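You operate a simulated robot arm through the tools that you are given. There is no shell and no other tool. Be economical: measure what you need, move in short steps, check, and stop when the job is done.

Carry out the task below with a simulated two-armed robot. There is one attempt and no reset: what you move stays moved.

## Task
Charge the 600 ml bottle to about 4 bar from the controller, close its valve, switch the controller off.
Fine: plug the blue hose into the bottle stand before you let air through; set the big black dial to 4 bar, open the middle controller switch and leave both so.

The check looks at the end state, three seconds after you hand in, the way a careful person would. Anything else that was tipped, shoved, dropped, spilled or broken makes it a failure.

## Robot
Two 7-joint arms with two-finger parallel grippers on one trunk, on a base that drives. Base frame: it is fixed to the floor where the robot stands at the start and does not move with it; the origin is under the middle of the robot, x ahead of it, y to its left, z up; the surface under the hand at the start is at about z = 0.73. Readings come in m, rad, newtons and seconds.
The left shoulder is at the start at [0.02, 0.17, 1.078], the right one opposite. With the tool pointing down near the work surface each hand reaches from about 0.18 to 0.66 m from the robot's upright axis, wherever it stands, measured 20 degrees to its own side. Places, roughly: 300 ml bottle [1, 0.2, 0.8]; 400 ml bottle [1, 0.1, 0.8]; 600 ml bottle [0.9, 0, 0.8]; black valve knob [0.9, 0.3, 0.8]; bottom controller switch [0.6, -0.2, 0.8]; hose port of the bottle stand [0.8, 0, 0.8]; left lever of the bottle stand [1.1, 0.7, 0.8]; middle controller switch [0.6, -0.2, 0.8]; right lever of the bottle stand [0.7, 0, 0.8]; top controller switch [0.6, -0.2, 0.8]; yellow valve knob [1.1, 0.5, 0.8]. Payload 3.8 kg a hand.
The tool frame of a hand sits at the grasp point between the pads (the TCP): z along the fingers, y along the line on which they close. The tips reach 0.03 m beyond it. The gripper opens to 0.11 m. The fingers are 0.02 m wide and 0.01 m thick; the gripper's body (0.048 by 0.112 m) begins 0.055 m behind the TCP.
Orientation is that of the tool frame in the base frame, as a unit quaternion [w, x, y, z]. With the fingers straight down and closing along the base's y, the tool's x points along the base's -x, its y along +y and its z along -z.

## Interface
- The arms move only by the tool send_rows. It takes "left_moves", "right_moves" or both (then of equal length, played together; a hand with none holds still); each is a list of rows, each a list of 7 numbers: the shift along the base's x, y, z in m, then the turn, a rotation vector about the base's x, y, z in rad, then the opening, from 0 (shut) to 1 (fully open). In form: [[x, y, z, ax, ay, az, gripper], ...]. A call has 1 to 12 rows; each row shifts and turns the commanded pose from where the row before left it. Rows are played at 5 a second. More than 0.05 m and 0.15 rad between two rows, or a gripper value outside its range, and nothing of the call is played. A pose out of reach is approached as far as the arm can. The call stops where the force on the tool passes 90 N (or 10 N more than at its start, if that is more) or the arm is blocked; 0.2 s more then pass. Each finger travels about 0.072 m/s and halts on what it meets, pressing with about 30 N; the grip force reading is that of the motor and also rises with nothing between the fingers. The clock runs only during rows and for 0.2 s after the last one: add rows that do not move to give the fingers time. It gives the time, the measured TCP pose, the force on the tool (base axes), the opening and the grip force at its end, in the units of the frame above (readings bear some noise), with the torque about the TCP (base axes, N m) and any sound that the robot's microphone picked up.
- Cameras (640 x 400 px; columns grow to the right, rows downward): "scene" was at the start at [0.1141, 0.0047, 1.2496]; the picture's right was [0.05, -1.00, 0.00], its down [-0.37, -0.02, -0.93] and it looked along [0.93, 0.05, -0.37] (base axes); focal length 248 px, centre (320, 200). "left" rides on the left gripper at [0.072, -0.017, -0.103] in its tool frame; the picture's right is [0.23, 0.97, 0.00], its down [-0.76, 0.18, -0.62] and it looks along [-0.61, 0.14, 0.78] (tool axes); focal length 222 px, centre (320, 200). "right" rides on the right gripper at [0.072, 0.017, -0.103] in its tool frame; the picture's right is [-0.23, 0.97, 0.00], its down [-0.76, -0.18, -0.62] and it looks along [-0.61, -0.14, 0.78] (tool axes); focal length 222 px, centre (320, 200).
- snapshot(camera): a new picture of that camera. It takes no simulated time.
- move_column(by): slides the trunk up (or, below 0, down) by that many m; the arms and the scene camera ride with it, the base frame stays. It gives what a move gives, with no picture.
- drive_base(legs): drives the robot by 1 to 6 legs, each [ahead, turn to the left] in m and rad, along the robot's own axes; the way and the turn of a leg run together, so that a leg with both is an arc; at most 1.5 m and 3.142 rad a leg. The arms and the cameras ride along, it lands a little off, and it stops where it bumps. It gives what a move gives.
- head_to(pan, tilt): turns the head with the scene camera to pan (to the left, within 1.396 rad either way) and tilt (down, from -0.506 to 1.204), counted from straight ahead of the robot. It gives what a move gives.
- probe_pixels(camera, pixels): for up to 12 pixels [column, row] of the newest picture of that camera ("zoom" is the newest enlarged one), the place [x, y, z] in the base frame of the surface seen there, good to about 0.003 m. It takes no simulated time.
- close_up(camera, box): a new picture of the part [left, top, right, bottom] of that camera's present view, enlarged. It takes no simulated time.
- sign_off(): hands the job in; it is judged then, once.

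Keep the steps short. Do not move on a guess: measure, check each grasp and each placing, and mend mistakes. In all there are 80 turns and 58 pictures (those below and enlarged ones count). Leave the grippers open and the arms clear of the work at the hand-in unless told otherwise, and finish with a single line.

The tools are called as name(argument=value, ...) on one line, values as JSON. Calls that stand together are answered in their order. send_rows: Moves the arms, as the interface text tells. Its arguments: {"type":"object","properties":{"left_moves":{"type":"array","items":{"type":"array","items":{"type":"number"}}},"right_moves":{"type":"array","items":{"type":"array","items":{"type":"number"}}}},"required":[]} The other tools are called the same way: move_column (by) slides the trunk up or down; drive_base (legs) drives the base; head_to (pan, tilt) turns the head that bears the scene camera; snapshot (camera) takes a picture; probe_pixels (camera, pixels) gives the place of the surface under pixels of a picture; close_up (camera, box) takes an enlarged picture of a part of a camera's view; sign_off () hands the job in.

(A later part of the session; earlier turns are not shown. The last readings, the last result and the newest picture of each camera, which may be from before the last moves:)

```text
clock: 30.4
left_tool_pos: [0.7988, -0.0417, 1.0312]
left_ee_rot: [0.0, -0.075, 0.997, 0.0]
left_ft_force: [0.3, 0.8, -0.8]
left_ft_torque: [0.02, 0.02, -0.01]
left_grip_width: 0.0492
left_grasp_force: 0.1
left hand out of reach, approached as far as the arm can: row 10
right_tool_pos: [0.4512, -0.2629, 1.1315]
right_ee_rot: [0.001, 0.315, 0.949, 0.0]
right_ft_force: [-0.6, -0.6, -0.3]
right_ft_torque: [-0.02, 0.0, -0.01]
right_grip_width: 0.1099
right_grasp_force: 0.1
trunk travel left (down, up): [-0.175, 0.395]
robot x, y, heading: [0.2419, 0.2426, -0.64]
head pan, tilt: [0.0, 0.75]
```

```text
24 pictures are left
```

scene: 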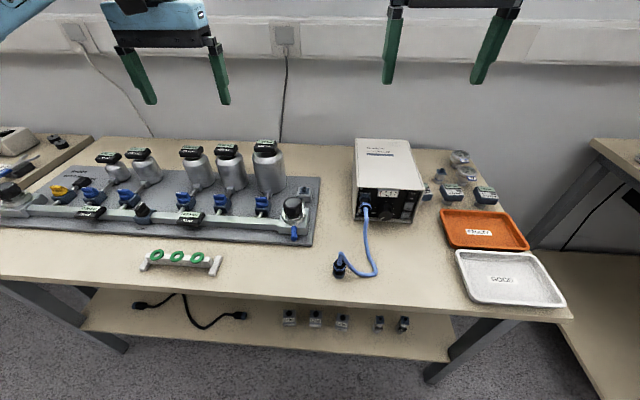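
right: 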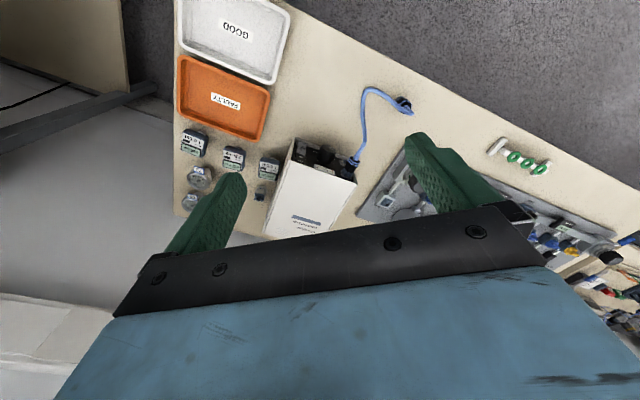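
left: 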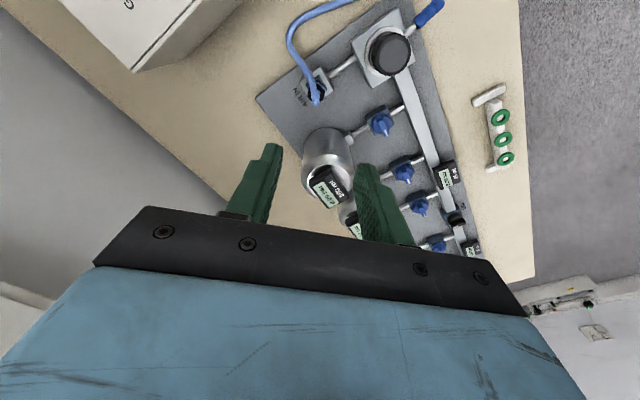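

The plug stayed in and the left hand is clear above. Next is the controller dial with the right hand. I'll tip it 35° forward so the fingers come from above and in front, clear of the hose, and stop well short to measure.

send_rows(right_moves=[[0.01, 0.0133, -0.0272, -0.0365, -0.049, 0, 0.5], [0.01, 0.0133, -0.0272, -0.0365, -0.049, 0, 0.5], [0.01, 0.0133, -0.0272, -0.0365, -0.049, 0, 0.5], [0.01, 0.0133, -0.0272, -0.0365, -0.049, 0, 0.5], [0.01, 0.0133, -0.0272, -0.0365, -0.049, 0, 0.5], [0.01, 0.0133, -0.0272, -0.0365, -0.049, 0, 0.5], [0.01, 0.0133, -0.0272, -0.0365, -0.049, 0, 0.5], [0.01, 0.0133, -0.0272, -0.0365, -0.049, 0, 0.5], [0.01, 0.0133, -0.0272, -0.0365, -0.049, 0, 0.5], [0.01, 0.0133, -0.0272, -0.0365, -0.049, 0, 0.5], [0, 0, 0, 0, 0, 0, 0.5]])

snapshot(camera="right")

```text
clock: 32.8
left_tool_pos: [0.7986, -0.0419, 1.0317]
left_ee_rot: [0.0, -0.076, 0.997, 0.001]
left_ft_force: [0.2, -1.0, 0.3]
left_ft_torque: [-0.02, 0.01, 0.0]
left_grip_width: 0.0496
left_grasp_force: 0.0
right_tool_pos: [0.5533, -0.1273, 0.8595]
right_ee_rot: [0.286, 0.301, 0.905, -0.095]
right_ft_force: [0.7, 0.7, -0.7]
right_ft_torque: [0.04, -0.02, -0.02]
right_grip_width: 0.0548
right_grasp_force: 0.0
trunk travel left (down, up): [-0.175, 0.395]
robot x, y, heading: [0.2463, 0.2375, -0.637]
head pan, tilt: [0.0, 0.75]
```

```text
23 pictures are left
```

right: 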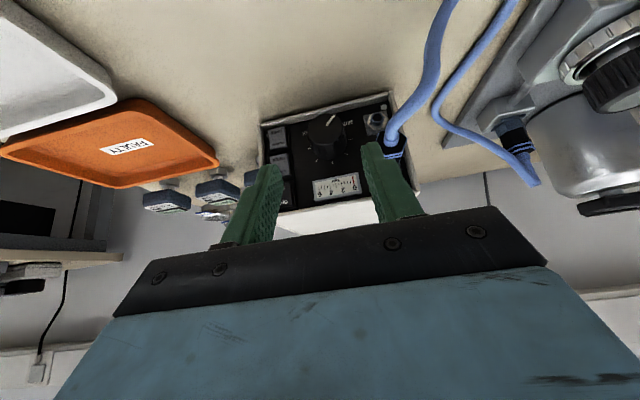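

The panel shows upside down around (330,155), with the dial at (325,130). I'll enlarge and measure it.

close_up(camera="right", box=[255, 85, 415, 215])

probe_pixels(camera="zoom", pixels=[[293, 150], [335, 145], [250, 185], [290, 130], [300, 240], [400, 215], [465, 230], [95, 160], [85, 190], [105, 230], [560, 190], [530, 215]])

```text
3.08 times, centred on (335, 150) of right
```

zoom: 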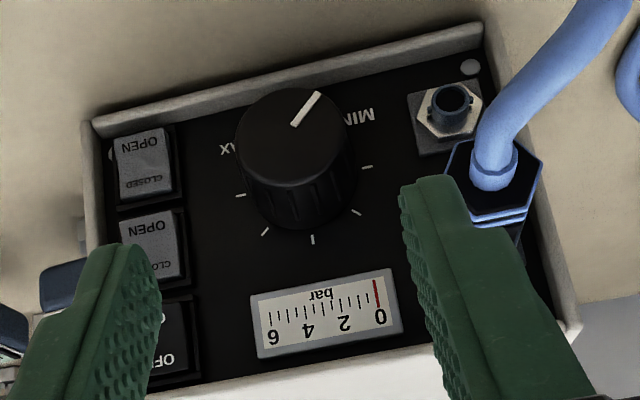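

```text
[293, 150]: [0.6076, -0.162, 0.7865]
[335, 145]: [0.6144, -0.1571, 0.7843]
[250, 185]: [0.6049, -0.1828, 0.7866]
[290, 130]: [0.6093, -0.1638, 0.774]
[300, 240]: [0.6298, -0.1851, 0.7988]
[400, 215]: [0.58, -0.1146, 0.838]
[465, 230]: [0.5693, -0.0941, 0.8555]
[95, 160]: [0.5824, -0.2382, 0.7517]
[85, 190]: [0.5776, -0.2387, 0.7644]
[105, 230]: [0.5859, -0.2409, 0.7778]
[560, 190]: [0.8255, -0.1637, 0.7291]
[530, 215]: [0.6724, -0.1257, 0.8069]
```

The dial axis is at depth d≈0.586, u≈0.2325, z≈0.777, with a radius of about 18 mm. I'll slide the fingers down around it at a narrower opening and check before closing.

send_rows(right_moves=[[0.0213, -0.0105, -0.017, 0, 0, 0, 0.41], [0, 0, 0, 0, 0, 0, 0.41], [0.0107, -0.008, -0.0192, 0, 0, 0, 0.41], [0.0107, -0.008, -0.0192, 0, 0, 0, 0.41], [0.0107, -0.008, -0.0191, 0, 0, 0, 0.41], [0, 0, 0, 0, 0, 0, 0.41]])

close_up(camera="right", box=[240, 70, 400, 230])

```text
clock: 34.2
left_tool_pos: [0.7982, -0.0418, 1.0308]
left_ee_rot: [0.0, -0.075, 0.997, -0.001]
left_ft_force: [0.0, -0.6, 0.5]
left_ft_torque: [0.01, -0.01, 0.01]
left_grip_width: 0.0495
left_grasp_force: 0.1
right_tool_pos: [0.6069, -0.1639, 0.7833]
right_ee_rot: [0.285, 0.3, 0.905, -0.094]
right_ft_force: [-0.9, -0.6, -0.4]
right_ft_torque: [0.01, 0.02, -0.03]
right_grip_width: 0.0452
right_grasp_force: 0.1
trunk travel left (down, up): [-0.175, 0.395]
robot x, y, heading: [0.2451, 0.2393, -0.638]
head pan, tilt: [0.0, 0.75]
```

```text
2.50 times, centred on (320, 150) of right
```

zoom: 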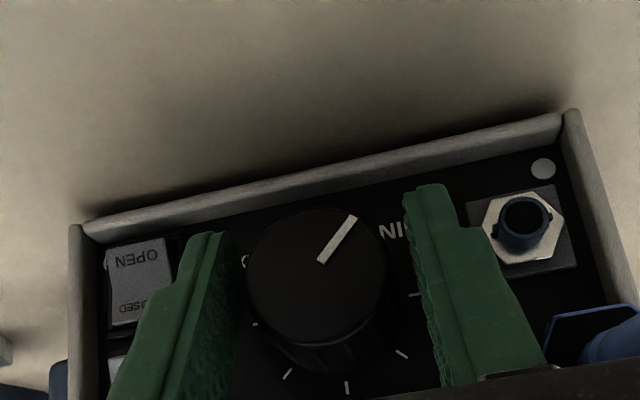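

The dial is centred between the fingers. I'll close on it and turn clockwise, seen from the front, by 60°.

send_rows(right_moves=[[0, 0, 0, 0, 0, 0, 0.2], [0, 0, 0, 0, 0, 0, 0.2], [-0.00045, -0.0006, -0.00044, 0.1051, -0.0782, 0, 0.2], [-0.00045, -0.0006, -0.00044, 0.1051, -0.0782, 0, 0.2], [-0.00045, -0.0006, -0.00044, 0.1051, -0.0782, 0, 0.2], [-0.00045, -0.0006, -0.00044, 0.1051, -0.0782, 0, 0.2], [-0.00045, -0.0006, -0.00044, 0.1051, -0.0782, 0, 0.2], [-0.00045, -0.0006, -0.00044, 0.1051, -0.0782, 0, 0.2], [-0.00045, -0.0006, -0.00044, 0.1051, -0.0782, 0, 0.2], [-0.00045, -0.0006, -0.00044, 0.1051, -0.0782, 0, 0.2]])

close_up(camera="right", box=[240, 70, 400, 230])

```text
clock: 36.4
left_tool_pos: [0.7993, -0.0422, 1.0298]
left_ee_rot: [-0.001, -0.075, 0.997, -0.001]
left_ft_force: [0.6, 0.1, 0.7]
left_ft_torque: [0.03, -0.03, 0.0]
left_grip_width: 0.0495
left_grasp_force: 0.1
right_tool_pos: [0.6028, -0.1688, 0.7815]
right_ee_rot: [0.397, 0.402, 0.736, 0.372]
right_ft_force: [13.2, -6.4, -0.2]
right_ft_torque: [0.17, 0.27, 0.4]
right_grip_width: 0.0364
right_grasp_force: 29.6
trunk travel left (down, up): [-0.175, 0.395]
robot x, y, heading: [0.2437, 0.236, -0.637]
head pan, tilt: [0.0, 0.75]
```

```text
2.50 times, centred on (320, 150) of right
```

zoom: 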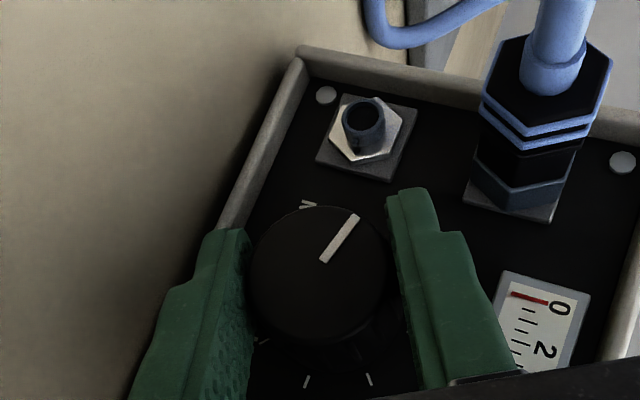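

The dial followed the grip by 60°. I'll release, rotate back, and regrip for a second stroke.

send_rows(right_moves=[[0, 0, 0, 0, 0, 0, 0.41], [0, 0, 0, 0, 0, 0, 0.41], [0.00045, 0.0006, 0.00044, -0.1051, 0.0782, 0, 0.41], [0.00045, 0.0006, 0.00044, -0.1051, 0.0782, 0, 0.41], [0.00045, 0.0006, 0.00044, -0.1051, 0.0782, 0, 0.41], [0.00045, 0.0006, 0.00044, -0.1051, 0.0782, 0, 0.41], [0.00045, 0.0006, 0.00044, -0.1051, 0.0782, 0, 0.41], [0.00045, 0.0006, 0.00044, -0.1051, 0.0782, 0, 0.41], [0.00045, 0.0006, 0.00044, -0.1051, 0.0782, 0, 0.41], [0.00045, 0.0006, 0.00044, -0.1051, 0.0782, 0, 0.41]])

send_rows(right_moves=[[0, 0, 0, 0, 0, 0, 0.2], [0, 0, 0, 0, 0, 0, 0.2], [-0.00045, -0.0006, -0.00044, 0.1051, -0.0782, 0, 0.2], [-0.00045, -0.0006, -0.00044, 0.1051, -0.0782, 0, 0.2], [-0.00045, -0.0006, -0.00044, 0.1051, -0.0782, 0, 0.2], [-0.00045, -0.0006, -0.00044, 0.1051, -0.0782, 0, 0.2], [-0.00045, -0.0006, -0.00044, 0.1051, -0.0782, 0, 0.2], [-0.00045, -0.0006, -0.00044, 0.1051, -0.0782, 0, 0.2], [-0.00045, -0.0006, -0.00044, 0.1051, -0.0782, 0, 0.2], [-0.00045, -0.0006, -0.00044, 0.1051, -0.0782, 0, 0.2]])

send_rows(right_moves=[[0, 0, 0, 0, 0, 0, 0.41], [0, 0, 0, 0, 0, 0, 0.41], [0.00045, 0.0006, 0.00044, -0.1051, 0.0782, 0, 0.41], [0.00045, 0.0006, 0.00044, -0.1051, 0.0782, 0, 0.41], [0.00045, 0.0006, 0.00044, -0.1051, 0.0782, 0, 0.41], [0.00045, 0.0006, 0.00044, -0.1051, 0.0782, 0, 0.41], [0.00045, 0.0006, 0.00044, -0.1051, 0.0782, 0, 0.41], [0.00045, 0.0006, 0.00044, -0.1051, 0.0782, 0, 0.41], [0.00045, 0.0006, 0.00044, -0.1051, 0.0782, 0, 0.41], [0.00045, 0.0006, 0.00044, -0.1051, 0.0782, 0, 0.41]])

close_up(camera="right", box=[240, 70, 400, 230])

```text
clock: 38.6
left_tool_pos: [0.7985, -0.0415, 1.0311]
left_ee_rot: [0.0, -0.075, 0.997, 0.0]
left_ft_force: [-0.3, 0.1, 0.1]
left_ft_torque: [-0.04, -0.02, 0.01]
left_grip_width: 0.0495
left_grasp_force: 0.1
right_tool_pos: [0.606, -0.1646, 0.7855]
right_ee_rot: [0.285, 0.3, 0.905, -0.096]
right_ft_force: [-0.2, -0.1, -0.7]
right_ft_torque: [-0.01, -0.01, -0.01]
right_grip_width: 0.0449
right_grasp_force: 0.0
trunk travel left (down, up): [-0.175, 0.395]
robot x, y, heading: [0.2439, 0.2391, -0.643]
head pan, tilt: [0.0, 0.75]
```

```text
clock: 40.8
left_tool_pos: [0.8008, -0.0417, 1.0294]
left_ee_rot: [0.0, -0.074, 0.997, 0.0]
left_ft_force: [0.6, 0.1, 0.0]
left_ft_torque: [0.0, 0.0, -0.03]
left_grip_width: 0.0493
left_grasp_force: 0.0
right_tool_pos: [0.6008, -0.1683, 0.7826]
right_ee_rot: [0.398, 0.403, 0.736, 0.371]
right_ft_force: [8.0, -0.9, 1.3]
right_ft_torque: [0.15, 0.11, 0.62]
right_grip_width: 0.0359
right_grasp_force: 30.0
trunk travel left (down, up): [-0.175, 0.395]
robot x, y, heading: [0.2466, 0.2407, -0.638]
head pan, tilt: [0.0, 0.75]
```

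```text
clock: 43.0
left_tool_pos: [0.7984, -0.041, 1.031]
left_ee_rot: [-0.001, -0.075, 0.997, 0.0]
left_ft_force: [-1.5, 0.4, -0.2]
left_ft_torque: [0.01, 0.0, 0.01]
left_grip_width: 0.0494
left_grasp_force: 0.1
right_tool_pos: [0.6057, -0.1636, 0.7835]
right_ee_rot: [0.286, 0.3, 0.905, -0.096]
right_ft_force: [-0.4, 0.4, -0.9]
right_ft_torque: [0.03, 0.02, 0.01]
right_grip_width: 0.0451
right_grasp_force: 0.1
trunk travel left (down, up): [-0.175, 0.395]
robot x, y, heading: [0.2458, 0.2417, -0.638]
head pan, tilt: [0.0, 0.75]
```

```text
2.50 times, centred on (320, 150) of right
```

zoom: 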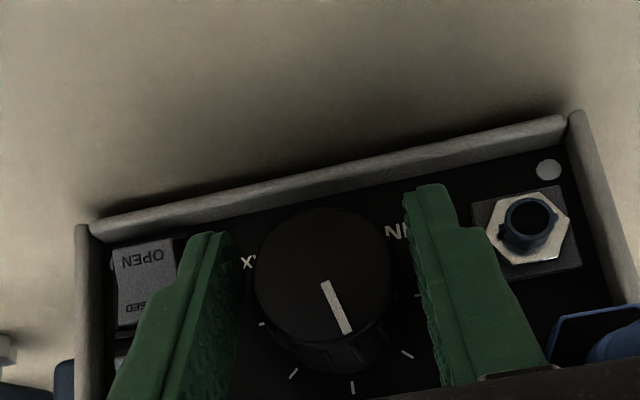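

The pointer is now just short of the top. I'll back out, close the fingers and line up in front of the ON half of the top switch.

send_rows(right_moves=[[-0.0107, 0.008, 0.0192, 0, 0, 0, 0.41], [-0.0107, 0.008, 0.0192, 0, 0, 0, 0.41], [-0.0107, 0.008, 0.0192, 0, 0, 0, 0.2], [-0.0166, -0.0222, 0, 0, 0, 0, 0], [-0.0166, -0.0222, -0.004, 0, 0, 0, 0], [0.01, -0.0075, 0, 0, 0, 0, 0], [0, 0, 0, 0, 0, 0, 0], [0, 0, 0, 0, 0, 0, 0]])

close_up(camera="right", box=[230, 70, 430, 230])

```text
clock: 44.8
left_tool_pos: [0.7983, -0.0411, 1.0312]
left_ee_rot: [0.0, -0.075, 0.997, 0.0]
left_ft_force: [0.5, 0.1, -0.4]
left_ft_torque: [-0.01, 0.0, 0.02]
left_grip_width: 0.0493
left_grasp_force: 0.1
right_tool_pos: [0.5474, -0.1909, 0.8362]
right_ee_rot: [0.285, 0.3, 0.905, -0.095]
right_ft_force: [0.1, -0.3, 0.9]
right_ft_torque: [0.04, 0.02, 0.0]
right_grip_width: 0.0001
right_grasp_force: 29.8
trunk travel left (down, up): [-0.175, 0.395]
robot x, y, heading: [0.2435, 0.2412, -0.643]
head pan, tilt: [0.0, 0.75]
```

```text
2.50 times, centred on (330, 150) of right
```

zoom: 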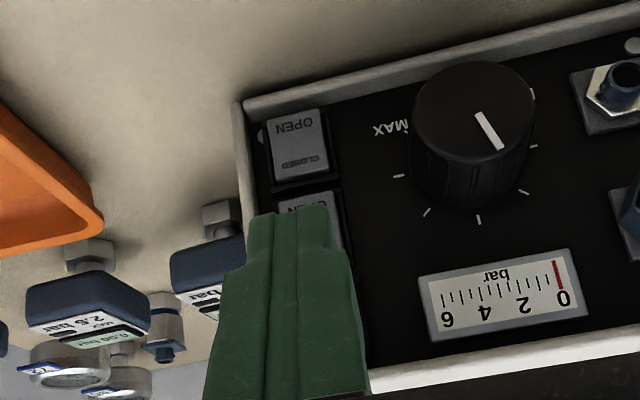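

The fingertip is aligned with the switch column, so I'll push forward onto ON in small steps.

send_rows(right_moves=[[0.0104, -0.0078, 0, 0, 0, 0, 0], [0.0104, -0.0078, 0, 0, 0, 0, 0], [0.0024, -0.0018, 0, 0, 0, 0, 0], [0.0024, -0.0018, 0, 0, 0, 0, 0], [0.0024, -0.0018, 0, 0, 0, 0, 0], [0, 0, 0, 0, 0, 0, 0]])

```text
clock: 46.2
left_tool_pos: [0.7956, -0.041, 1.032]
left_ee_rot: [0.001, -0.075, 0.997, 0.0]
left_ft_force: [1.3, 0.1, 0.3]
left_ft_torque: [0.01, -0.02, -0.02]
left_grip_width: 0.0495
left_grasp_force: 0.0
right_tool_pos: [0.5734, -0.212, 0.8364]
right_ee_rot: [0.284, 0.3, 0.906, -0.095]
right_ft_force: [-29.8, 9.2, -3.2]
right_ft_torque: [0.31, 0.57, -0.28]
right_grip_width: 0.0001
right_grasp_force: 29.7
trunk travel left (down, up): [-0.175, 0.395]
robot x, y, heading: [0.2444, 0.2398, -0.642]
head pan, tilt: [0.0, 0.75]
heard: click
```

Heard a click. I'll back off and read the panel.

send_rows(right_moves=[[-0.0144, 0.0107, 0, 0, 0, 0, 0], [-0.0144, 0.0107, 0, 0, 0, 0, 0], [0, 0, 0, 0, 0, 0, 0]])

close_up(camera="right", box=[230, 70, 430, 230])

```text
clock: 47.0
left_tool_pos: [0.7986, -0.0404, 1.0305]
left_ee_rot: [0.0, -0.075, 0.997, 0.001]
left_ft_force: [1.4, 0.3, 0.1]
left_ft_torque: [-0.06, -0.02, 0.01]
left_grip_width: 0.0495
left_grasp_force: 0.1
right_tool_pos: [0.5508, -0.1917, 0.839]
right_ee_rot: [0.287, 0.3, 0.905, -0.094]
right_ft_force: [-0.4, -0.2, -0.4]
right_ft_torque: [0.03, 0.0, -0.02]
right_grip_width: 0.0
right_grasp_force: 30.4
trunk travel left (down, up): [-0.175, 0.395]
robot x, y, heading: [0.242, 0.2386, -0.637]
head pan, tilt: [0.0, 0.75]
```

```text
2.50 times, centred on (330, 150) of right
```

zoom: 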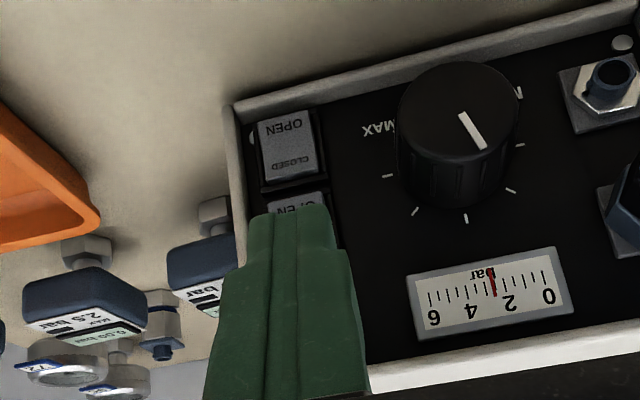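

The gauge reads about 2.67 bar at 120° of turn, so full scale is 6 bar over 270°, and 4 bar needs another 60°. I'll return to the dial, grip it, and turn exactly that.

send_rows(right_moves=[[-0.0092, 0.0071, 0, 0, 0, 0, 0.2], [0.0166, 0.0222, 0.002, 0, 0, 0, 0.41], [0.0166, 0.0222, 0.002, 0, 0, 0, 0.41], [0, 0, 0, 0, 0, 0, 0.41], [0.0107, -0.008, -0.0192, 0, 0, 0, 0.41], [0.0107, -0.008, -0.0192, 0, 0, 0, 0.41], [0.0107, -0.008, -0.0192, 0, 0, 0, 0.41], [0, 0, 0, 0, 0, 0, 0.2], [0, 0, 0, 0, 0, 0, 0.2], [0, 0, 0, 0, 0, 0, 0.2]])

send_rows(right_moves=[[-0.00045, -0.0006, -0.00044, 0.1051, -0.0782, 0, 0.2], [-0.00045, -0.0006, -0.00044, 0.1051, -0.0782, 0, 0.2], [-0.00045, -0.0006, -0.00044, 0.1051, -0.0782, 0, 0.2], [-0.00045, -0.0006, -0.00044, 0.1051, -0.0782, 0, 0.2], [-0.00045, -0.0006, -0.00044, 0.1051, -0.0782, 0, 0.2], [-0.00045, -0.0006, -0.00044, 0.1051, -0.0782, 0, 0.2], [-0.00045, -0.0006, -0.00044, 0.1051, -0.0782, 0, 0.2], [-0.00045, -0.0006, -0.00044, 0.1051, -0.0782, 0, 0.2], [0, 0, 0, 0, 0, 0, 0.2]])

close_up(camera="scene", box=[330, 160, 410, 230])

```text
clock: 49.2
left_tool_pos: [0.7987, -0.0429, 1.0306]
left_ee_rot: [0.0, -0.075, 0.997, 0.001]
left_ft_force: [0.5, 0.0, -0.8]
left_ft_torque: [0.02, 0.01, 0.03]
left_grip_width: 0.0495
left_grasp_force: 0.1
right_tool_pos: [0.6045, -0.1648, 0.783]
right_ee_rot: [0.284, 0.301, 0.905, -0.095]
right_ft_force: [-4.9, -6.6, -0.1]
right_ft_torque: [-0.28, -0.37, -0.01]
right_grip_width: 0.0354
right_grasp_force: 29.7
trunk travel left (down, up): [-0.175, 0.395]
robot x, y, heading: [0.2457, 0.2369, -0.643]
head pan, tilt: [0.0, 0.75]
```

```text
clock: 51.2
left_tool_pos: [0.7979, -0.0441, 1.0315]
left_ee_rot: [0.0, -0.075, 0.997, 0.0]
left_ft_force: [0.3, -0.3, -0.2]
left_ft_torque: [0.0, 0.01, -0.01]
left_grip_width: 0.0494
left_grasp_force: 0.0
right_tool_pos: [0.5999, -0.1691, 0.7807]
right_ee_rot: [0.398, 0.404, 0.736, 0.37]
right_ft_force: [-7.9, -5.7, 0.3]
right_ft_torque: [0.14, 0.25, 0.06]
right_grip_width: 0.0357
right_grasp_force: 29.5
trunk travel left (down, up): [-0.175, 0.395]
robot x, y, heading: [0.2483, 0.2401, -0.641]
head pan, tilt: [0.0, 0.75]
```

```text
5.71 times, centred on (370, 195) of scene
```

zoom: 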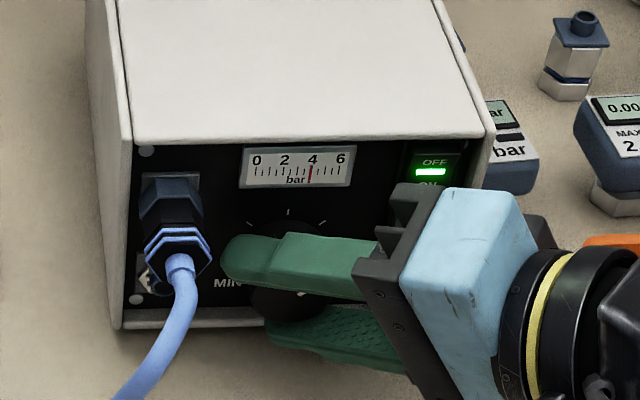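

Power is on (green) and the needle is near 4. I'll release, rotate back, withdraw, and look closely.

send_rows(right_moves=[[0, 0, 0, 0, 0, 0, 0.41], [0, 0, 0, 0, 0, 0, 0.41], [0.00045, 0.0006, 0.00044, -0.1051, 0.0782, 0, 0.41], [0.00045, 0.0006, 0.00044, -0.1051, 0.0782, 0, 0.41], [0.00045, 0.0006, 0.00044, -0.1051, 0.0782, 0, 0.41], [0.00045, 0.0006, 0.00044, -0.1051, 0.0782, 0, 0.41], [0.00045, 0.0006, 0.00044, -0.1051, 0.0782, 0, 0.41], [0.00045, 0.0006, 0.00044, -0.1051, 0.0782, 0, 0.41], [0.00045, 0.0006, 0.00044, -0.1051, 0.0782, 0, 0.41], [0.00045, 0.0006, 0.00044, -0.1051, 0.0782, 0, 0.41]])

send_rows(right_moves=[[-0.0107, 0.008, 0.0192, 0, 0, 0, 0.41], [-0.0107, 0.008, 0.0192, 0, 0, 0, 0.41], [-0.0107, 0.008, 0.0192, 0, 0, 0, 0.2], [-0.0166, -0.0222, 0, 0, 0, 0, 0], [-0.0166, -0.0222, -0.02, 0, 0, 0, 0], [0.01, -0.0075, -0.019, 0, 0, 0, 0], [0, 0, 0, 0, 0, 0, 0], [0, 0, 0, 0, 0, 0, 0]])

close_up(camera="right", box=[250, 90, 410, 220])

close_up(camera="scene", box=[350, 170, 390, 210])

```text
clock: 53.4
left_tool_pos: [0.7965, -0.0421, 1.0306]
left_ee_rot: [0.0, -0.075, 0.997, 0.0]
left_ft_force: [-0.6, 0.4, 0.5]
left_ft_torque: [0.01, 0.0, 0.01]
left_grip_width: 0.0495
left_grasp_force: 0.1
right_tool_pos: [0.6055, -0.1647, 0.7844]
right_ee_rot: [0.286, 0.299, 0.905, -0.097]
right_ft_force: [-1.2, -2.9, 0.6]
right_ft_torque: [0.04, -0.07, -0.03]
right_grip_width: 0.0443
right_grasp_force: 0.0
trunk travel left (down, up): [-0.175, 0.395]
robot x, y, heading: [0.244, 0.2416, -0.643]
head pan, tilt: [0.0, 0.75]
```

```text
clock: 55.2
left_tool_pos: [0.7991, -0.0412, 1.0305]
left_ee_rot: [0.0, -0.075, 0.997, -0.001]
left_ft_force: [0.7, -0.9, -0.2]
left_ft_torque: [0.02, -0.01, -0.05]
left_grip_width: 0.0496
left_grasp_force: 0.0
right_tool_pos: [0.5513, -0.1916, 0.8025]
right_ee_rot: [0.286, 0.3, 0.905, -0.094]
right_ft_force: [-0.4, 0.4, -0.6]
right_ft_torque: [-0.04, 0.01, -0.01]
right_grip_width: 0.0
right_grasp_force: 30.0
trunk travel left (down, up): [-0.175, 0.395]
robot x, y, heading: [0.2424, 0.239, -0.638]
head pan, tilt: [0.0, 0.75]
```

```text
3.08 times, centred on (330, 155) of right
```

zoom: 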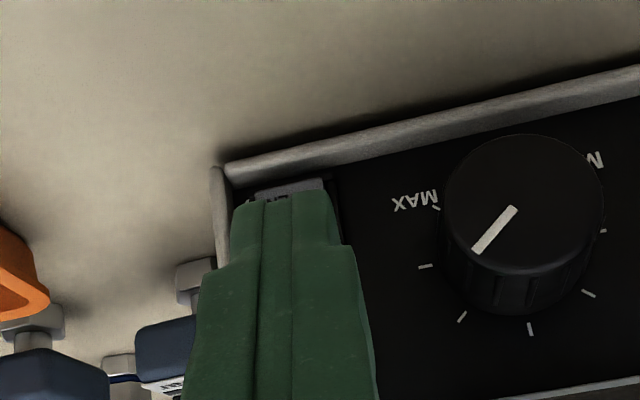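

```text
10.00 times, centred on (370, 190) of scene
```

zoom: 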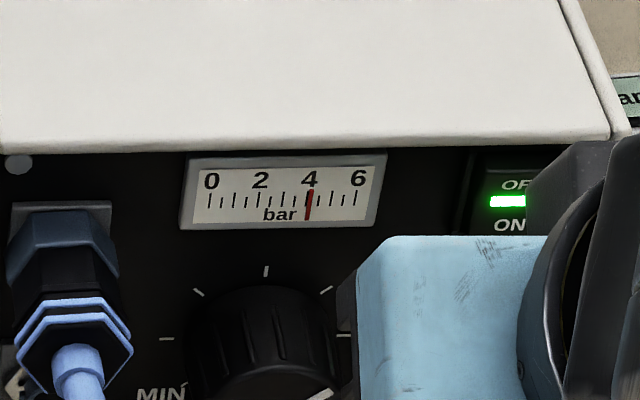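

The needle sits exactly on 4 bar. The fingertip is now level with OPEN on the middle switch (z≈0.784), so I'll push forward.

send_rows(right_moves=[[0.0104, -0.0078, 0, 0, 0, 0, 0], [0.0104, -0.0078, 0, 0, 0, 0, 0], [0.0024, -0.0018, 0, 0, 0, 0, 0], [0.0024, -0.0018, 0, 0, 0, 0, 0], [0.0024, -0.0018, 0, 0, 0, 0, 0], [0, 0, 0, 0, 0, 0, 0]])

```text
clock: 56.6
left_tool_pos: [0.7952, -0.0401, 1.0332]
left_ee_rot: [0.001, -0.075, 0.997, -0.001]
left_ft_force: [-0.9, 0.1, 0.4]
left_ft_torque: [-0.01, 0.01, 0.0]
left_grip_width: 0.0496
left_grasp_force: 0.1
right_tool_pos: [0.5742, -0.2097, 0.8027]
right_ee_rot: [0.284, 0.3, 0.906, -0.094]
right_ft_force: [-32.0, 18.6, 3.7]
right_ft_torque: [0.21, 0.62, -0.05]
right_grip_width: 0.0001
right_grasp_force: 30.1
trunk travel left (down, up): [-0.175, 0.395]
robot x, y, heading: [0.2492, 0.2369, -0.639]
head pan, tilt: [0.0, 0.75]
```

No click was reported this time. I'll back off, rise a bit, and look at the switches and the stand gauge.

send_rows(right_moves=[[-0.0144, 0.0107, 0, 0, 0, 0, 0], [-0.0144, 0.0107, 0, 0, 0, 0, 0], [-0.0144, 0.0107, 0.02, 0, 0, 0, 0], [0, 0, 0.04, 0, 0, 0, 0], [0, 0, 0.04, 0, 0, 0, 0], [0, 0, 0, 0, 0, 0, 0]])

close_up(camera="scene", box=[150, 120, 410, 260])

close_up(camera="right", box=[230, 70, 430, 230])

```text
clock: 58.0
left_tool_pos: [0.799, -0.0415, 1.0301]
left_ee_rot: [0.0, -0.075, 0.997, 0.0]
left_ft_force: [-0.2, -0.3, -0.3]
left_ft_torque: [-0.02, -0.02, -0.01]
left_grip_width: 0.0496
left_grasp_force: 0.0
right_tool_pos: [0.5353, -0.1828, 0.9011]
right_ee_rot: [0.286, 0.299, 0.905, -0.094]
right_ft_force: [0.4, 0.0, -0.3]
right_ft_torque: [-0.01, 0.01, -0.03]
right_grip_width: 0.0
right_grasp_force: 30.1
trunk travel left (down, up): [-0.175, 0.395]
robot x, y, heading: [0.2447, 0.2392, -0.639]
head pan, tilt: [0.0, 0.75]
```

```text
2.46 times, centred on (280, 190) of scene
```

zoom: 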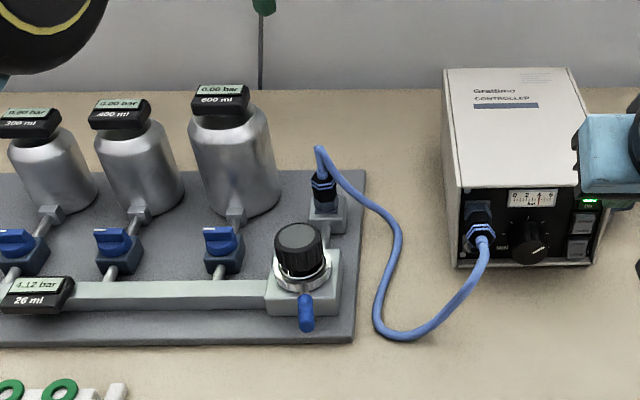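

```text
2.50 times, centred on (330, 150) of right
```

zoom: 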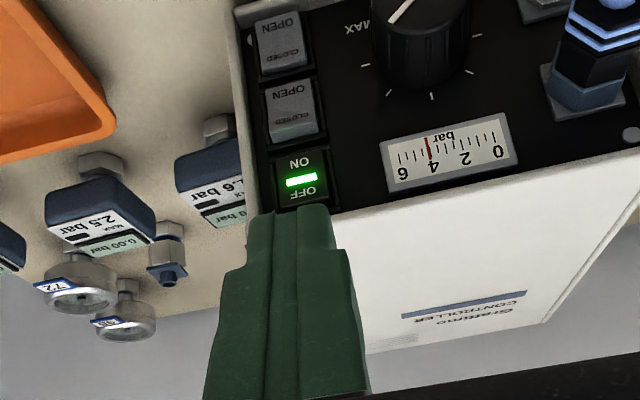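

The manifold gauge shows about 4.1 bar, the middle switch is open, and the controller needle is on 4. Next I'll open the 600 ml valve. I'll bring the left hand above it, turned so the fingers close front to back across the handle.

send_rows(left_moves=[[0.0009, 0.014, 0, 0, 0, -0.147, 0.45], [0.0009, 0.014, 0, 0, 0, -0.147, 0.45], [0.0009, 0.014, 0, 0, 0, -0.147, 0.45], [0.0009, 0.014, 0, 0, 0, -0.147, 0.45], [0.0009, 0.014, 0, 0, 0, -0.147, 0.45], [0.0009, 0.014, 0, 0, 0, -0.147, 0.45], [0.0009, 0.014, 0, 0, 0, -0.147, 0.45], [0.0009, 0.014, 0, 0, 0, -0.147, 0.45]])

send_rows(left_moves=[[0, 0, -0.01, 0, 0, -0.147, 0.45], [0, 0, -0.01, 0, 0, -0.147, 0.45], [0, 0, -0.01, 0, 0, -0.147, 0.45], [0, 0, -0.01, 0, 0, -0.147, 0.45], [0, 0, -0.01, 0, 0, -0.147, 0.45], [0, 0, -0.01, 0, 0, -0.147, 0.45], [0, 0, -0.01, 0, 0, -0.147, 0.45], [0, 0, -0.01, 0, 0, -0.147, 0.45], [0, 0, 0, 0, 0, 0, 0.45]])

snapshot(camera="left")

```text
clock: 59.8
left_tool_pos: [0.8548, 0.0226, 1.0458]
left_ee_rot: [-0.001, 0.492, 0.871, 0.001]
left_ft_force: [1.3, 0.2, 0.5]
left_ft_torque: [0.01, 0.01, 0.0]
left_grip_width: 0.0493
left_grasp_force: 0.0
left hand out of reach, approached as far as the arm can: row 1, 2, 3, 4, 5, 6, 7, 8
right_tool_pos: [0.5365, -0.1823, 0.9005]
right_ee_rot: [0.286, 0.3, 0.905, -0.096]
right_ft_force: [-0.1, -0.6, 0.0]
right_ft_torque: [0.02, -0.02, -0.03]
right_grip_width: 0.0
right_grasp_force: 29.6
trunk travel left (down, up): [-0.175, 0.395]
robot x, y, heading: [0.2433, 0.2438, -0.636]
head pan, tilt: [0.0, 0.75]
```

```text
clock: 61.8
left_tool_pos: [0.8652, 0.0113, 0.9691]
left_ee_rot: [0.0, 0.892, 0.452, 0.0]
left_ft_force: [0.3, -0.1, 1.1]
left_ft_torque: [-0.04, 0.0, 0.0]
left_grip_width: 0.0493
left_grasp_force: 0.0
left hand out of reach, approached as far as the arm can: row 2, 4, 6
right_tool_pos: [0.5373, -0.1835, 0.9006]
right_ee_rot: [0.286, 0.301, 0.905, -0.095]
right_ft_force: [-0.1, 0.4, 0.0]
right_ft_torque: [0.0, -0.01, -0.01]
right_grip_width: 0.0001
right_grasp_force: 30.3
trunk travel left (down, up): [-0.175, 0.395]
robot x, y, heading: [0.2463, 0.2401, -0.636]
head pan, tilt: [0.0, 0.75]
```

```text
11 pictures are left
```

left: 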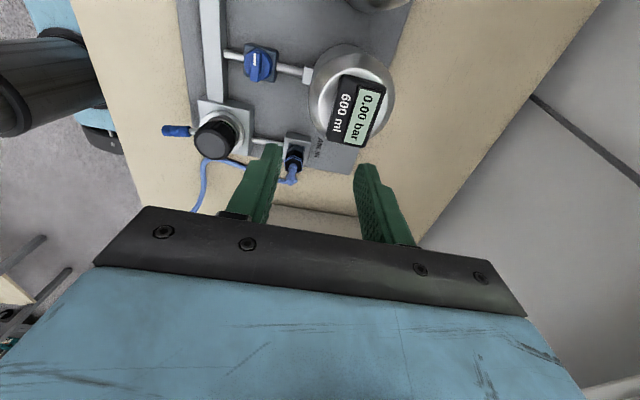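

The hand ended at (0.865, 0.011, 0.969), away from my target because of the reach limits, but clear of everything. The valve shows at (260,65), and I'll probe it.

probe_pixels(camera="left", pixels=[[258, 50], [258, 55], [259, 62], [260, 70], [261, 76], [250, 62], [270, 62], [244, 78], [275, 78], [360, 100], [350, 85], [217, 138]])

```text
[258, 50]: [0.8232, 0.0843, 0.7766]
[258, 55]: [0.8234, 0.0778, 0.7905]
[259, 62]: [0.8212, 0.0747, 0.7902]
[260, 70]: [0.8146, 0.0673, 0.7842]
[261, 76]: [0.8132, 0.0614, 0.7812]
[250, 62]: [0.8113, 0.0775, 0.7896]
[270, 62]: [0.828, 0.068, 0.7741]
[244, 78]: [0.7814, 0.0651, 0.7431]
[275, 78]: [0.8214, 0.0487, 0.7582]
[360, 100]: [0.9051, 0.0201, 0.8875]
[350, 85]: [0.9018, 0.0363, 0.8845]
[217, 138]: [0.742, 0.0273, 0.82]
```

The handle top is at z≈0.790, centred near (0.811, 0.070). I'll move over it and down to z≈0.88.

send_rows(left_moves=[[-0.0272, 0.0291, 0, 0, 0, 0, 0.45], [-0.0272, 0.0291, 0, 0, 0, 0, 0.45], [0, 0, 0, 0, 0, 0, 0.45], [0, 0, -0.045, 0, 0, 0, 0.45], [0, 0, -0.045, 0, 0, 0, 0.45], [0, 0, 0, 0, 0, 0, 0.45]])

close_up(camera="left", box=[220, 70, 420, 200])

```text
clock: 63.2
left_tool_pos: [0.8725, 0.0098, 0.9134]
left_ee_rot: [0.022, 0.891, 0.453, 0.01]
left_ft_force: [-10.0, 11.0, 80.0]
left_ft_torque: [-0.89, -1.29, -0.11]
left_grip_width: 0.0442
left_grasp_force: 0.0
left hand out of reach, approached as far as the arm can: row 1, 2, 4
right_tool_pos: [0.5301, -0.1791, 0.905]
right_ee_rot: [0.29, 0.299, 0.904, -0.096]
right_ft_force: [-0.9, 0.8, 0.2]
right_ft_torque: [0.01, 0.02, -0.01]
right_grip_width: 0.0
right_grasp_force: 30.0
trunk travel left (down, up): [-0.175, 0.395]
robot x, y, heading: [0.2444, 0.2388, -0.64]
head pan, tilt: [0.0, 0.75]
```

```text
3.08 times, centred on (320, 135) of left
```

zoom: 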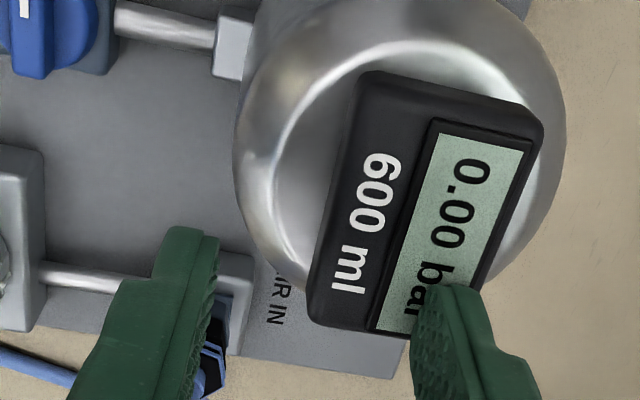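

The sideways move was out of reach and the fingertip came down on the 600 ml gauge head with 80 N. I'll lift straight up immediately and check.

send_rows(left_moves=[[0, 0, 0.02, 0, 0, 0, 0.45], [0, 0, 0.04, 0, 0, 0, 0.45], [0, 0, 0.04, 0, 0, 0, 0.45], [0, 0, 0, 0, 0, 0, 0.45]])

snapshot(camera="left")

```text
clock: 64.2
left_tool_pos: [0.8701, 0.0206, 0.9872]
left_ee_rot: [0.0, 0.891, 0.453, 0.0]
left_ft_force: [0.6, 0.7, -0.5]
left_ft_torque: [-0.03, -0.01, -0.03]
left_grip_width: 0.0496
left_grasp_force: 0.2
left hand out of reach, approached as far as the arm can: row 3
right_tool_pos: [0.5357, -0.1837, 0.9015]
right_ee_rot: [0.286, 0.301, 0.905, -0.095]
right_ft_force: [0.1, 1.0, -0.7]
right_ft_torque: [-0.03, 0.02, 0.0]
right_grip_width: 0.0
right_grasp_force: 30.2
trunk travel left (down, up): [-0.175, 0.395]
robot x, y, heading: [0.2458, 0.239, -0.639]
head pan, tilt: [0.0, 0.75]
```

```text
9 pictures are left
```

left: 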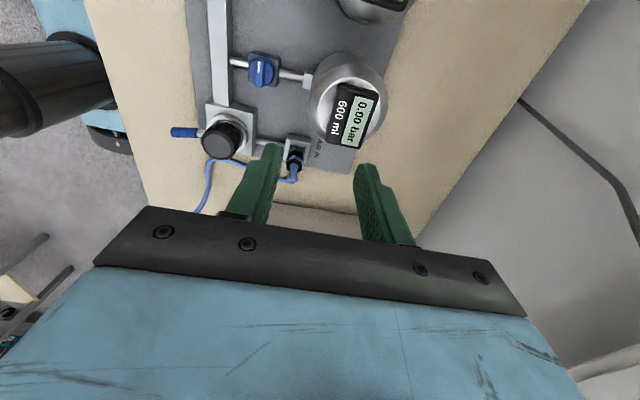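

The bottle and its gauge look unmoved, still reading 0.00. That wrist orientation isn't workable, so I'll go back to the one used for the plug (tool x to the right), retreating toward the robot while turning.

send_rows(left_moves=[[-0.0067, 0.005, 0, 0, 0, 0.149, 0.45], [-0.0067, 0.005, 0, 0, 0, 0.149, 0.45], [-0.0067, 0.005, 0, 0, 0, 0.149, 0.45], [-0.0067, 0.005, 0, 0, 0, 0.149, 0.45], [-0.0067, 0.005, 0, 0, 0, 0.149, 0.45], [-0.0067, 0.005, 0, 0, 0, 0.149, 0.45], [-0.0067, 0.005, 0, 0, 0, 0.149, 0.45], [-0.0067, 0.005, 0, 0, 0, 0.149, 0.45], [-0.0067, 0.005, 0, 0, 0, 0.149, 0.45], [-0.0067, 0.005, 0, 0, 0, 0.149, 0.45], [-0.0067, 0.005, 0, 0, 0, 0.149, 0.45], [0, 0, 0, 0, 0, 0, 0.45]])

send_rows(left_moves=[[0, 0, 0, 0, 0, 0.149, 0.45], [0, 0, 0, 0, 0, 0.149, 0.45], [0, 0, 0, 0, 0, 0.149, 0.45], [0, 0, 0, 0, 0, 0.149, 0.45], [0, 0, 0, 0, 0, 0.149, 0.45], [0, 0, 0, 0, 0, 0.149, 0.45], [0, 0, 0, 0, 0, 0.149, 0.45], [0, 0, 0, 0, 0, 0.149, 0.45], [0, 0, 0, 0, 0, 0.149, 0.45], [0, 0, 0, 0, 0, 0.149, 0.45], [0, 0, 0, 0, 0, 0, 0.45]])

```text
clock: 66.8
left_tool_pos: [0.8611, 0.0138, 1.0019]
left_ee_rot: [0.0, 0.276, 0.961, 0.0]
left_ft_force: [0.5, -0.3, -0.1]
left_ft_torque: [-0.01, -0.05, -0.03]
left_grip_width: 0.0493
left_grasp_force: 0.0
left hand out of reach, approached as far as the arm can: row 1, 2, 3, 4, 5, 6, 7, 8, 9, 10, 11
right_tool_pos: [0.5366, -0.1824, 0.901]
right_ee_rot: [0.285, 0.3, 0.905, -0.095]
right_ft_force: [0.6, 0.4, 0.2]
right_ft_torque: [-0.03, 0.02, 0.0]
right_grip_width: 0.0002
right_grasp_force: 29.9
trunk travel left (down, up): [-0.175, 0.395]
robot x, y, heading: [0.2434, 0.2392, -0.64]
head pan, tilt: [0.0, 0.75]
```

```text
clock: 69.2
left_tool_pos: [0.8605, 0.0139, 0.9999]
left_ee_rot: [0.0, -0.449, 0.894, 0.0]
left_ft_force: [-0.7, -0.3, -0.5]
left_ft_torque: [0.0, 0.0, -0.03]
left_grip_width: 0.0497
left_grasp_force: 0.1
right_tool_pos: [0.5366, -0.1835, 0.9007]
right_ee_rot: [0.286, 0.3, 0.905, -0.094]
right_ft_force: [-0.1, 0.3, 0.4]
right_ft_torque: [-0.02, 0.03, -0.03]
right_grip_width: 0.0
right_grasp_force: 30.3
trunk travel left (down, up): [-0.175, 0.395]
robot x, y, heading: [0.2445, 0.2401, -0.638]
head pan, tilt: [0.0, 0.75]
```

The orientation is right again. I'll move sideways only, to over the valve, and check the reading before any descent.

send_rows(left_moves=[[-0.0124, 0.0139, 0, 0, 0, 0, 0.45], [-0.0124, 0.0139, 0, 0, 0, 0, 0.45], [-0.0124, 0.0139, 0, 0, 0, 0, 0.45], [-0.0124, 0.0139, 0, 0, 0, 0, 0.45], [0, 0, 0, 0, 0, 0, 0.45]])

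```text
clock: 70.4
left_tool_pos: [0.8608, 0.0132, 1.0012]
left_ee_rot: [0.0, -0.448, 0.894, -0.001]
left_ft_force: [0.0, -0.5, -0.6]
left_ft_torque: [-0.01, -0.01, 0.01]
left_grip_width: 0.0495
left_grasp_force: 0.1
left hand out of reach, approached as far as the arm can: row 1, 2, 3, 4
right_tool_pos: [0.5363, -0.1827, 0.9021]
right_ee_rot: [0.285, 0.3, 0.905, -0.095]
right_ft_force: [0.1, -0.3, 0.6]
right_ft_torque: [0.0, 0.0, 0.03]
right_grip_width: 0.0001
right_grasp_force: 30.4
trunk travel left (down, up): [-0.175, 0.395]
robot x, y, heading: [0.2419, 0.2382, -0.643]
head pan, tilt: [0.0, 0.75]
```

The sideways move was refused as out of reach again. I'll probe small directions to see which ones are free.

send_rows(left_moves=[[-0.016, 0.012, 0, 0, 0, 0, 0.45], [0.012, 0.016, 0, 0, 0, 0, 0.45], [-0.012, -0.016, 0, 0, 0, 0, 0.45], [0, 0, 0.02, 0, 0, 0, 0.45], [0, 0, -0.02, 0, 0, 0, 0.45], [0, 0, 0, 0, 0, 0, 0.45]])

```text
clock: 71.8
left_tool_pos: [0.8605, 0.0116, 1.0026]
left_ee_rot: [0.0, -0.447, 0.894, 0.0]
left_ft_force: [0.1, -0.2, -0.4]
left_ft_torque: [0.02, -0.02, 0.0]
left_grip_width: 0.0493
left_grasp_force: 0.1
left hand out of reach, approached as far as the arm can: row 1
right_tool_pos: [0.5357, -0.1829, 0.9003]
right_ee_rot: [0.286, 0.3, 0.905, -0.095]
right_ft_force: [0.0, -0.5, -0.3]
right_ft_torque: [-0.02, 0.01, 0.03]
right_grip_width: 0.0002
right_grasp_force: 30.1
trunk travel left (down, up): [-0.175, 0.395]
robot x, y, heading: [0.2462, 0.2401, -0.636]
head pan, tilt: [0.0, 0.75]
```

Only motion toward the robot is blocked; up, down and sideways are free. Rather than fight the arm, I'll back the base up 7 cm, which brings the hand over the valve's depth.

drive_base(legs=[[-0.072, 0]])

send_rows(left_moves=[[0.006, 0.008, 0, 0, 0, 0, 0.45], [0, 0, 0, 0, 0, 0, 0.45]])

```text
clock: 72.8
left_tool_pos: [0.804, 0.0563, 1.0034]
left_ee_rot: [0.0, -0.449, 0.893, -0.001]
left_ft_force: [0.2, 1.0, 0.1]
left_ft_torque: [-0.01, -0.05, 0.0]
left_grip_width: 0.0492
left_grasp_force: 0.0
right_tool_pos: [0.4768, -0.1397, 0.9021]
right_ee_rot: [0.287, 0.3, 0.905, -0.095]
right_ft_force: [1.1, 0.6, -0.3]
right_ft_torque: [-0.03, -0.01, 0.0]
right_grip_width: 0.0
right_grasp_force: 30.1
trunk travel left (down, up): [-0.175, 0.395]
robot x, y, heading: [0.1875, 0.2837, -0.635]
head pan, tilt: [0.0, 0.75]
```

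```text
clock: 73.4
left_tool_pos: [0.8111, 0.0626, 1.0016]
left_ee_rot: [0.0, -0.449, 0.894, -0.001]
left_ft_force: [-0.4, -0.7, 0.6]
left_ft_torque: [0.01, 0.0, 0.02]
left_grip_width: 0.0494
left_grasp_force: 0.0
right_tool_pos: [0.4795, -0.139, 0.9012]
right_ee_rot: [0.285, 0.299, 0.906, -0.094]
right_ft_force: [0.4, -0.2, -0.7]
right_ft_torque: [0.0, 0.01, 0.0]
right_grip_width: 0.0
right_grasp_force: 29.8
trunk travel left (down, up): [-0.175, 0.395]
robot x, y, heading: [0.1884, 0.2821, -0.636]
head pan, tilt: [0.0, 0.75]
```

Now over the valve at d≈0.613, u≈0.534. I'll descend to z≈0.90 and take a measuring picture.

send_rows(left_moves=[[0, 0, -0.035, 0, 0, 0, 0.45], [0, 0, -0.035, 0, 0, 0, 0.45], [0, 0, -0.03, 0, 0, 0, 0.45], [0, 0, 0, 0, 0, 0, 0.45]])

close_up(camera="left", box=[250, 70, 390, 180])

```text
clock: 74.4
left_tool_pos: [0.8166, 0.0574, 0.9009]
left_ee_rot: [0.0, -0.448, 0.894, 0.002]
left_ft_force: [-0.2, -0.4, 0.3]
left_ft_torque: [0.0, 0.01, -0.01]
left_grip_width: 0.0492
left_grasp_force: 0.1
left hand out of reach, approached as far as the arm can: row 1, 3
right_tool_pos: [0.479, -0.1388, 0.9002]
right_ee_rot: [0.285, 0.3, 0.905, -0.095]
right_ft_force: [-0.3, 0.3, -0.2]
right_ft_torque: [0.01, -0.02, -0.01]
right_grip_width: 0.0
right_grasp_force: 30.4
trunk travel left (down, up): [-0.175, 0.395]
robot x, y, heading: [0.1896, 0.2822, -0.639]
head pan, tilt: [0.0, 0.75]
```

```text
3.64 times, centred on (320, 125) of left
```

zoom: 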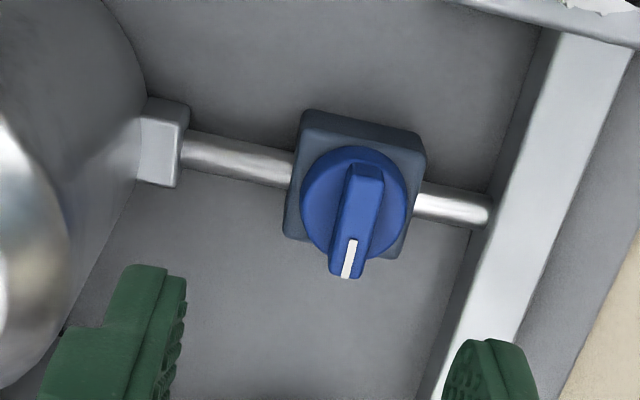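

The handle centre is at u≈0.540, d≈0.6095, so the hand must come 11 mm nearer and 7 mm to the left. I'll back the base another 22 mm, then trim with the arm, which can move forward and sideways.

drive_base(legs=[[-0.022, 0]])

send_rows(left_moves=[[0.0045, 0.006, 0, 0, 0, 0, 0.4], [0, 0, -0.03, 0, 0, 0, 0.4], [0, 0, -0.025, 0, 0, 0, 0.4], [0, 0, 0, 0, 0, 0, 0.4]])

```text
clock: 75.2
left_tool_pos: [0.7987, 0.0719, 0.9015]
left_ee_rot: [0.0, -0.448, 0.894, 0.0]
left_ft_force: [0.2, 0.0, 0.8]
left_ft_torque: [-0.05, -0.01, -0.01]
left_grip_width: 0.0496
left_grasp_force: 0.1
right_tool_pos: [0.4599, -0.1267, 0.8999]
right_ee_rot: [0.286, 0.299, 0.906, -0.094]
right_ft_force: [0.1, 0.4, 0.2]
right_ft_torque: [-0.01, -0.01, -0.04]
right_grip_width: 0.0
right_grasp_force: 30.3
trunk travel left (down, up): [-0.175, 0.395]
robot x, y, heading: [0.1699, 0.2962, -0.639]
head pan, tilt: [0.0, 0.75]
```

```text
clock: 76.2
left_tool_pos: [0.8048, 0.0767, 0.8445]
left_ee_rot: [0.0, -0.449, 0.894, 0.0]
left_ft_force: [0.0, -0.1, 0.5]
left_ft_torque: [-0.03, 0.03, -0.01]
left_grip_width: 0.0439
left_grasp_force: 0.1
right_tool_pos: [0.4607, -0.1269, 0.9006]
right_ee_rot: [0.286, 0.299, 0.906, -0.094]
right_ft_force: [0.1, 0.6, 0.1]
right_ft_torque: [0.02, -0.01, 0.01]
right_grip_width: 0.0
right_grasp_force: 29.5
trunk travel left (down, up): [-0.175, 0.395]
robot x, y, heading: [0.1708, 0.2964, -0.635]
head pan, tilt: [0.0, 0.75]
```

Trim +9.8 mm forward and -2 mm sideways, lower to z≈0.81, then close on the handle.

send_rows(left_moves=[[0.0067, -0.0075, 0, 0, 0, 0, 0.4], [0, 0, -0.02, 0, 0, 0, 0.4], [0, 0, -0.0145, 0, 0, 0, 0.4], [0, 0, 0, 0, 0, 0, 0.4], [0, 0, 0, 0, 0, 0, 0.0], [0, 0, 0, 0, 0, 0, 0.0], [0, 0, 0, 0, 0, 0, 0.0], [0, 0, 0, 0, 0, 0, 0.0]])

```text
clock: 78.0
left_tool_pos: [0.8096, 0.0703, 0.8108]
left_ee_rot: [0.006, -0.448, 0.894, -0.011]
left_ft_force: [51.9, -40.9, -6.3]
left_ft_torque: [0.03, -1.52, -0.24]
left_grip_width: 0.0102
left_grasp_force: 44.7
left hand out of reach, approached as far as the arm can: row 1, 3
right_tool_pos: [0.466, -0.1301, 0.8978]
right_ee_rot: [0.283, 0.3, 0.906, -0.094]
right_ft_force: [-0.3, -0.2, -0.6]
right_ft_torque: [0.03, -0.02, 0.0]
right_grip_width: 0.0
right_grasp_force: 30.3
trunk travel left (down, up): [-0.175, 0.395]
robot x, y, heading: [0.1733, 0.2959, -0.639]
head pan, tilt: [0.0, 0.75]
```

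The handle is gripped at 10 mm width, but there's a 66 N side load because my command is short of it. I'll ease the command forward to relieve it.

send_rows(left_moves=[[0.0032, -0.0024, 0, 0, 0, 0, 0.0], [0.0032, -0.0024, 0, 0, 0, 0, 0.0], [0, 0, 0, 0, 0, 0, 0.0]])

```text
clock: 78.8
left_tool_pos: [0.811, 0.0693, 0.8107]
left_ee_rot: [0.006, -0.449, 0.893, -0.012]
left_ft_force: [54.7, -40.6, -6.4]
left_ft_torque: [-0.13, -1.47, -0.22]
left_grip_width: 0.01
left_grasp_force: 45.0
left hand out of reach, approached as far as the arm can: row 1, 2
right_tool_pos: [0.4647, -0.1296, 0.8979]
right_ee_rot: [0.283, 0.299, 0.906, -0.093]
right_ft_force: [0.1, -0.3, -1.0]
right_ft_torque: [-0.02, 0.0, 0.0]
right_grip_width: 0.0
right_grasp_force: 30.1
trunk travel left (down, up): [-0.175, 0.395]
robot x, y, heading: [0.1727, 0.2961, -0.641]
head pan, tilt: [0.0, 0.75]
```

Now forward is also out of reach: the arm is nearly fully extended and can't relieve the load itself. Driving the base 10 mm forward should remove it.

drive_base(legs=[[0.01, 0]])

```text
clock: 79.6
left_tool_pos: [0.8102, 0.0703, 0.811]
left_ee_rot: [0.001, -0.449, 0.894, -0.002]
left_ft_force: [18.1, -12.0, 8.1]
left_ft_torque: [-0.65, -0.22, -0.1]
left_grip_width: 0.0098
left_grasp_force: 44.6
right_tool_pos: [0.4704, -0.1333, 0.8987]
right_ee_rot: [0.286, 0.3, 0.905, -0.095]
right_ft_force: [1.0, 0.1, 0.4]
right_ft_torque: [0.0, -0.02, 0.03]
right_grip_width: 0.0
right_grasp_force: 29.4
trunk travel left (down, up): [-0.175, 0.395]
robot x, y, heading: [0.179, 0.2899, -0.635]
head pan, tilt: [0.0, 0.75]
```

The load has dropped to 22 N. I'll try turning the valve clockwise a little and watch the torque.

send_rows(left_moves=[[0, 0, 0, 0, 0, -0.1, 0.0], [0, 0, 0, 0, 0, -0.1, 0.0], [0, 0, 0, 0, 0, -0.1, 0.0], [0, 0, 0, 0, 0, 0, 0.0]])

```text
clock: 80.6
left_tool_pos: [0.8102, 0.0696, 0.8106]
left_ee_rot: [0.0, -0.31, 0.951, -0.002]
left_ft_force: [0.1, 1.7, -2.8]
left_ft_torque: [0.17, -0.05, 0.03]
left_grip_width: 0.0099
left_grasp_force: 45.2
right_tool_pos: [0.4695, -0.1322, 0.9006]
right_ee_rot: [0.285, 0.299, 0.906, -0.095]
right_ft_force: [0.2, -0.1, -0.1]
right_ft_torque: [-0.01, 0.01, 0.0]
right_grip_width: 0.0004
right_grasp_force: 30.0
trunk travel left (down, up): [-0.175, 0.395]
robot x, y, heading: [0.1756, 0.2873, -0.64]
head pan, tilt: [0.0, 0.75]
```

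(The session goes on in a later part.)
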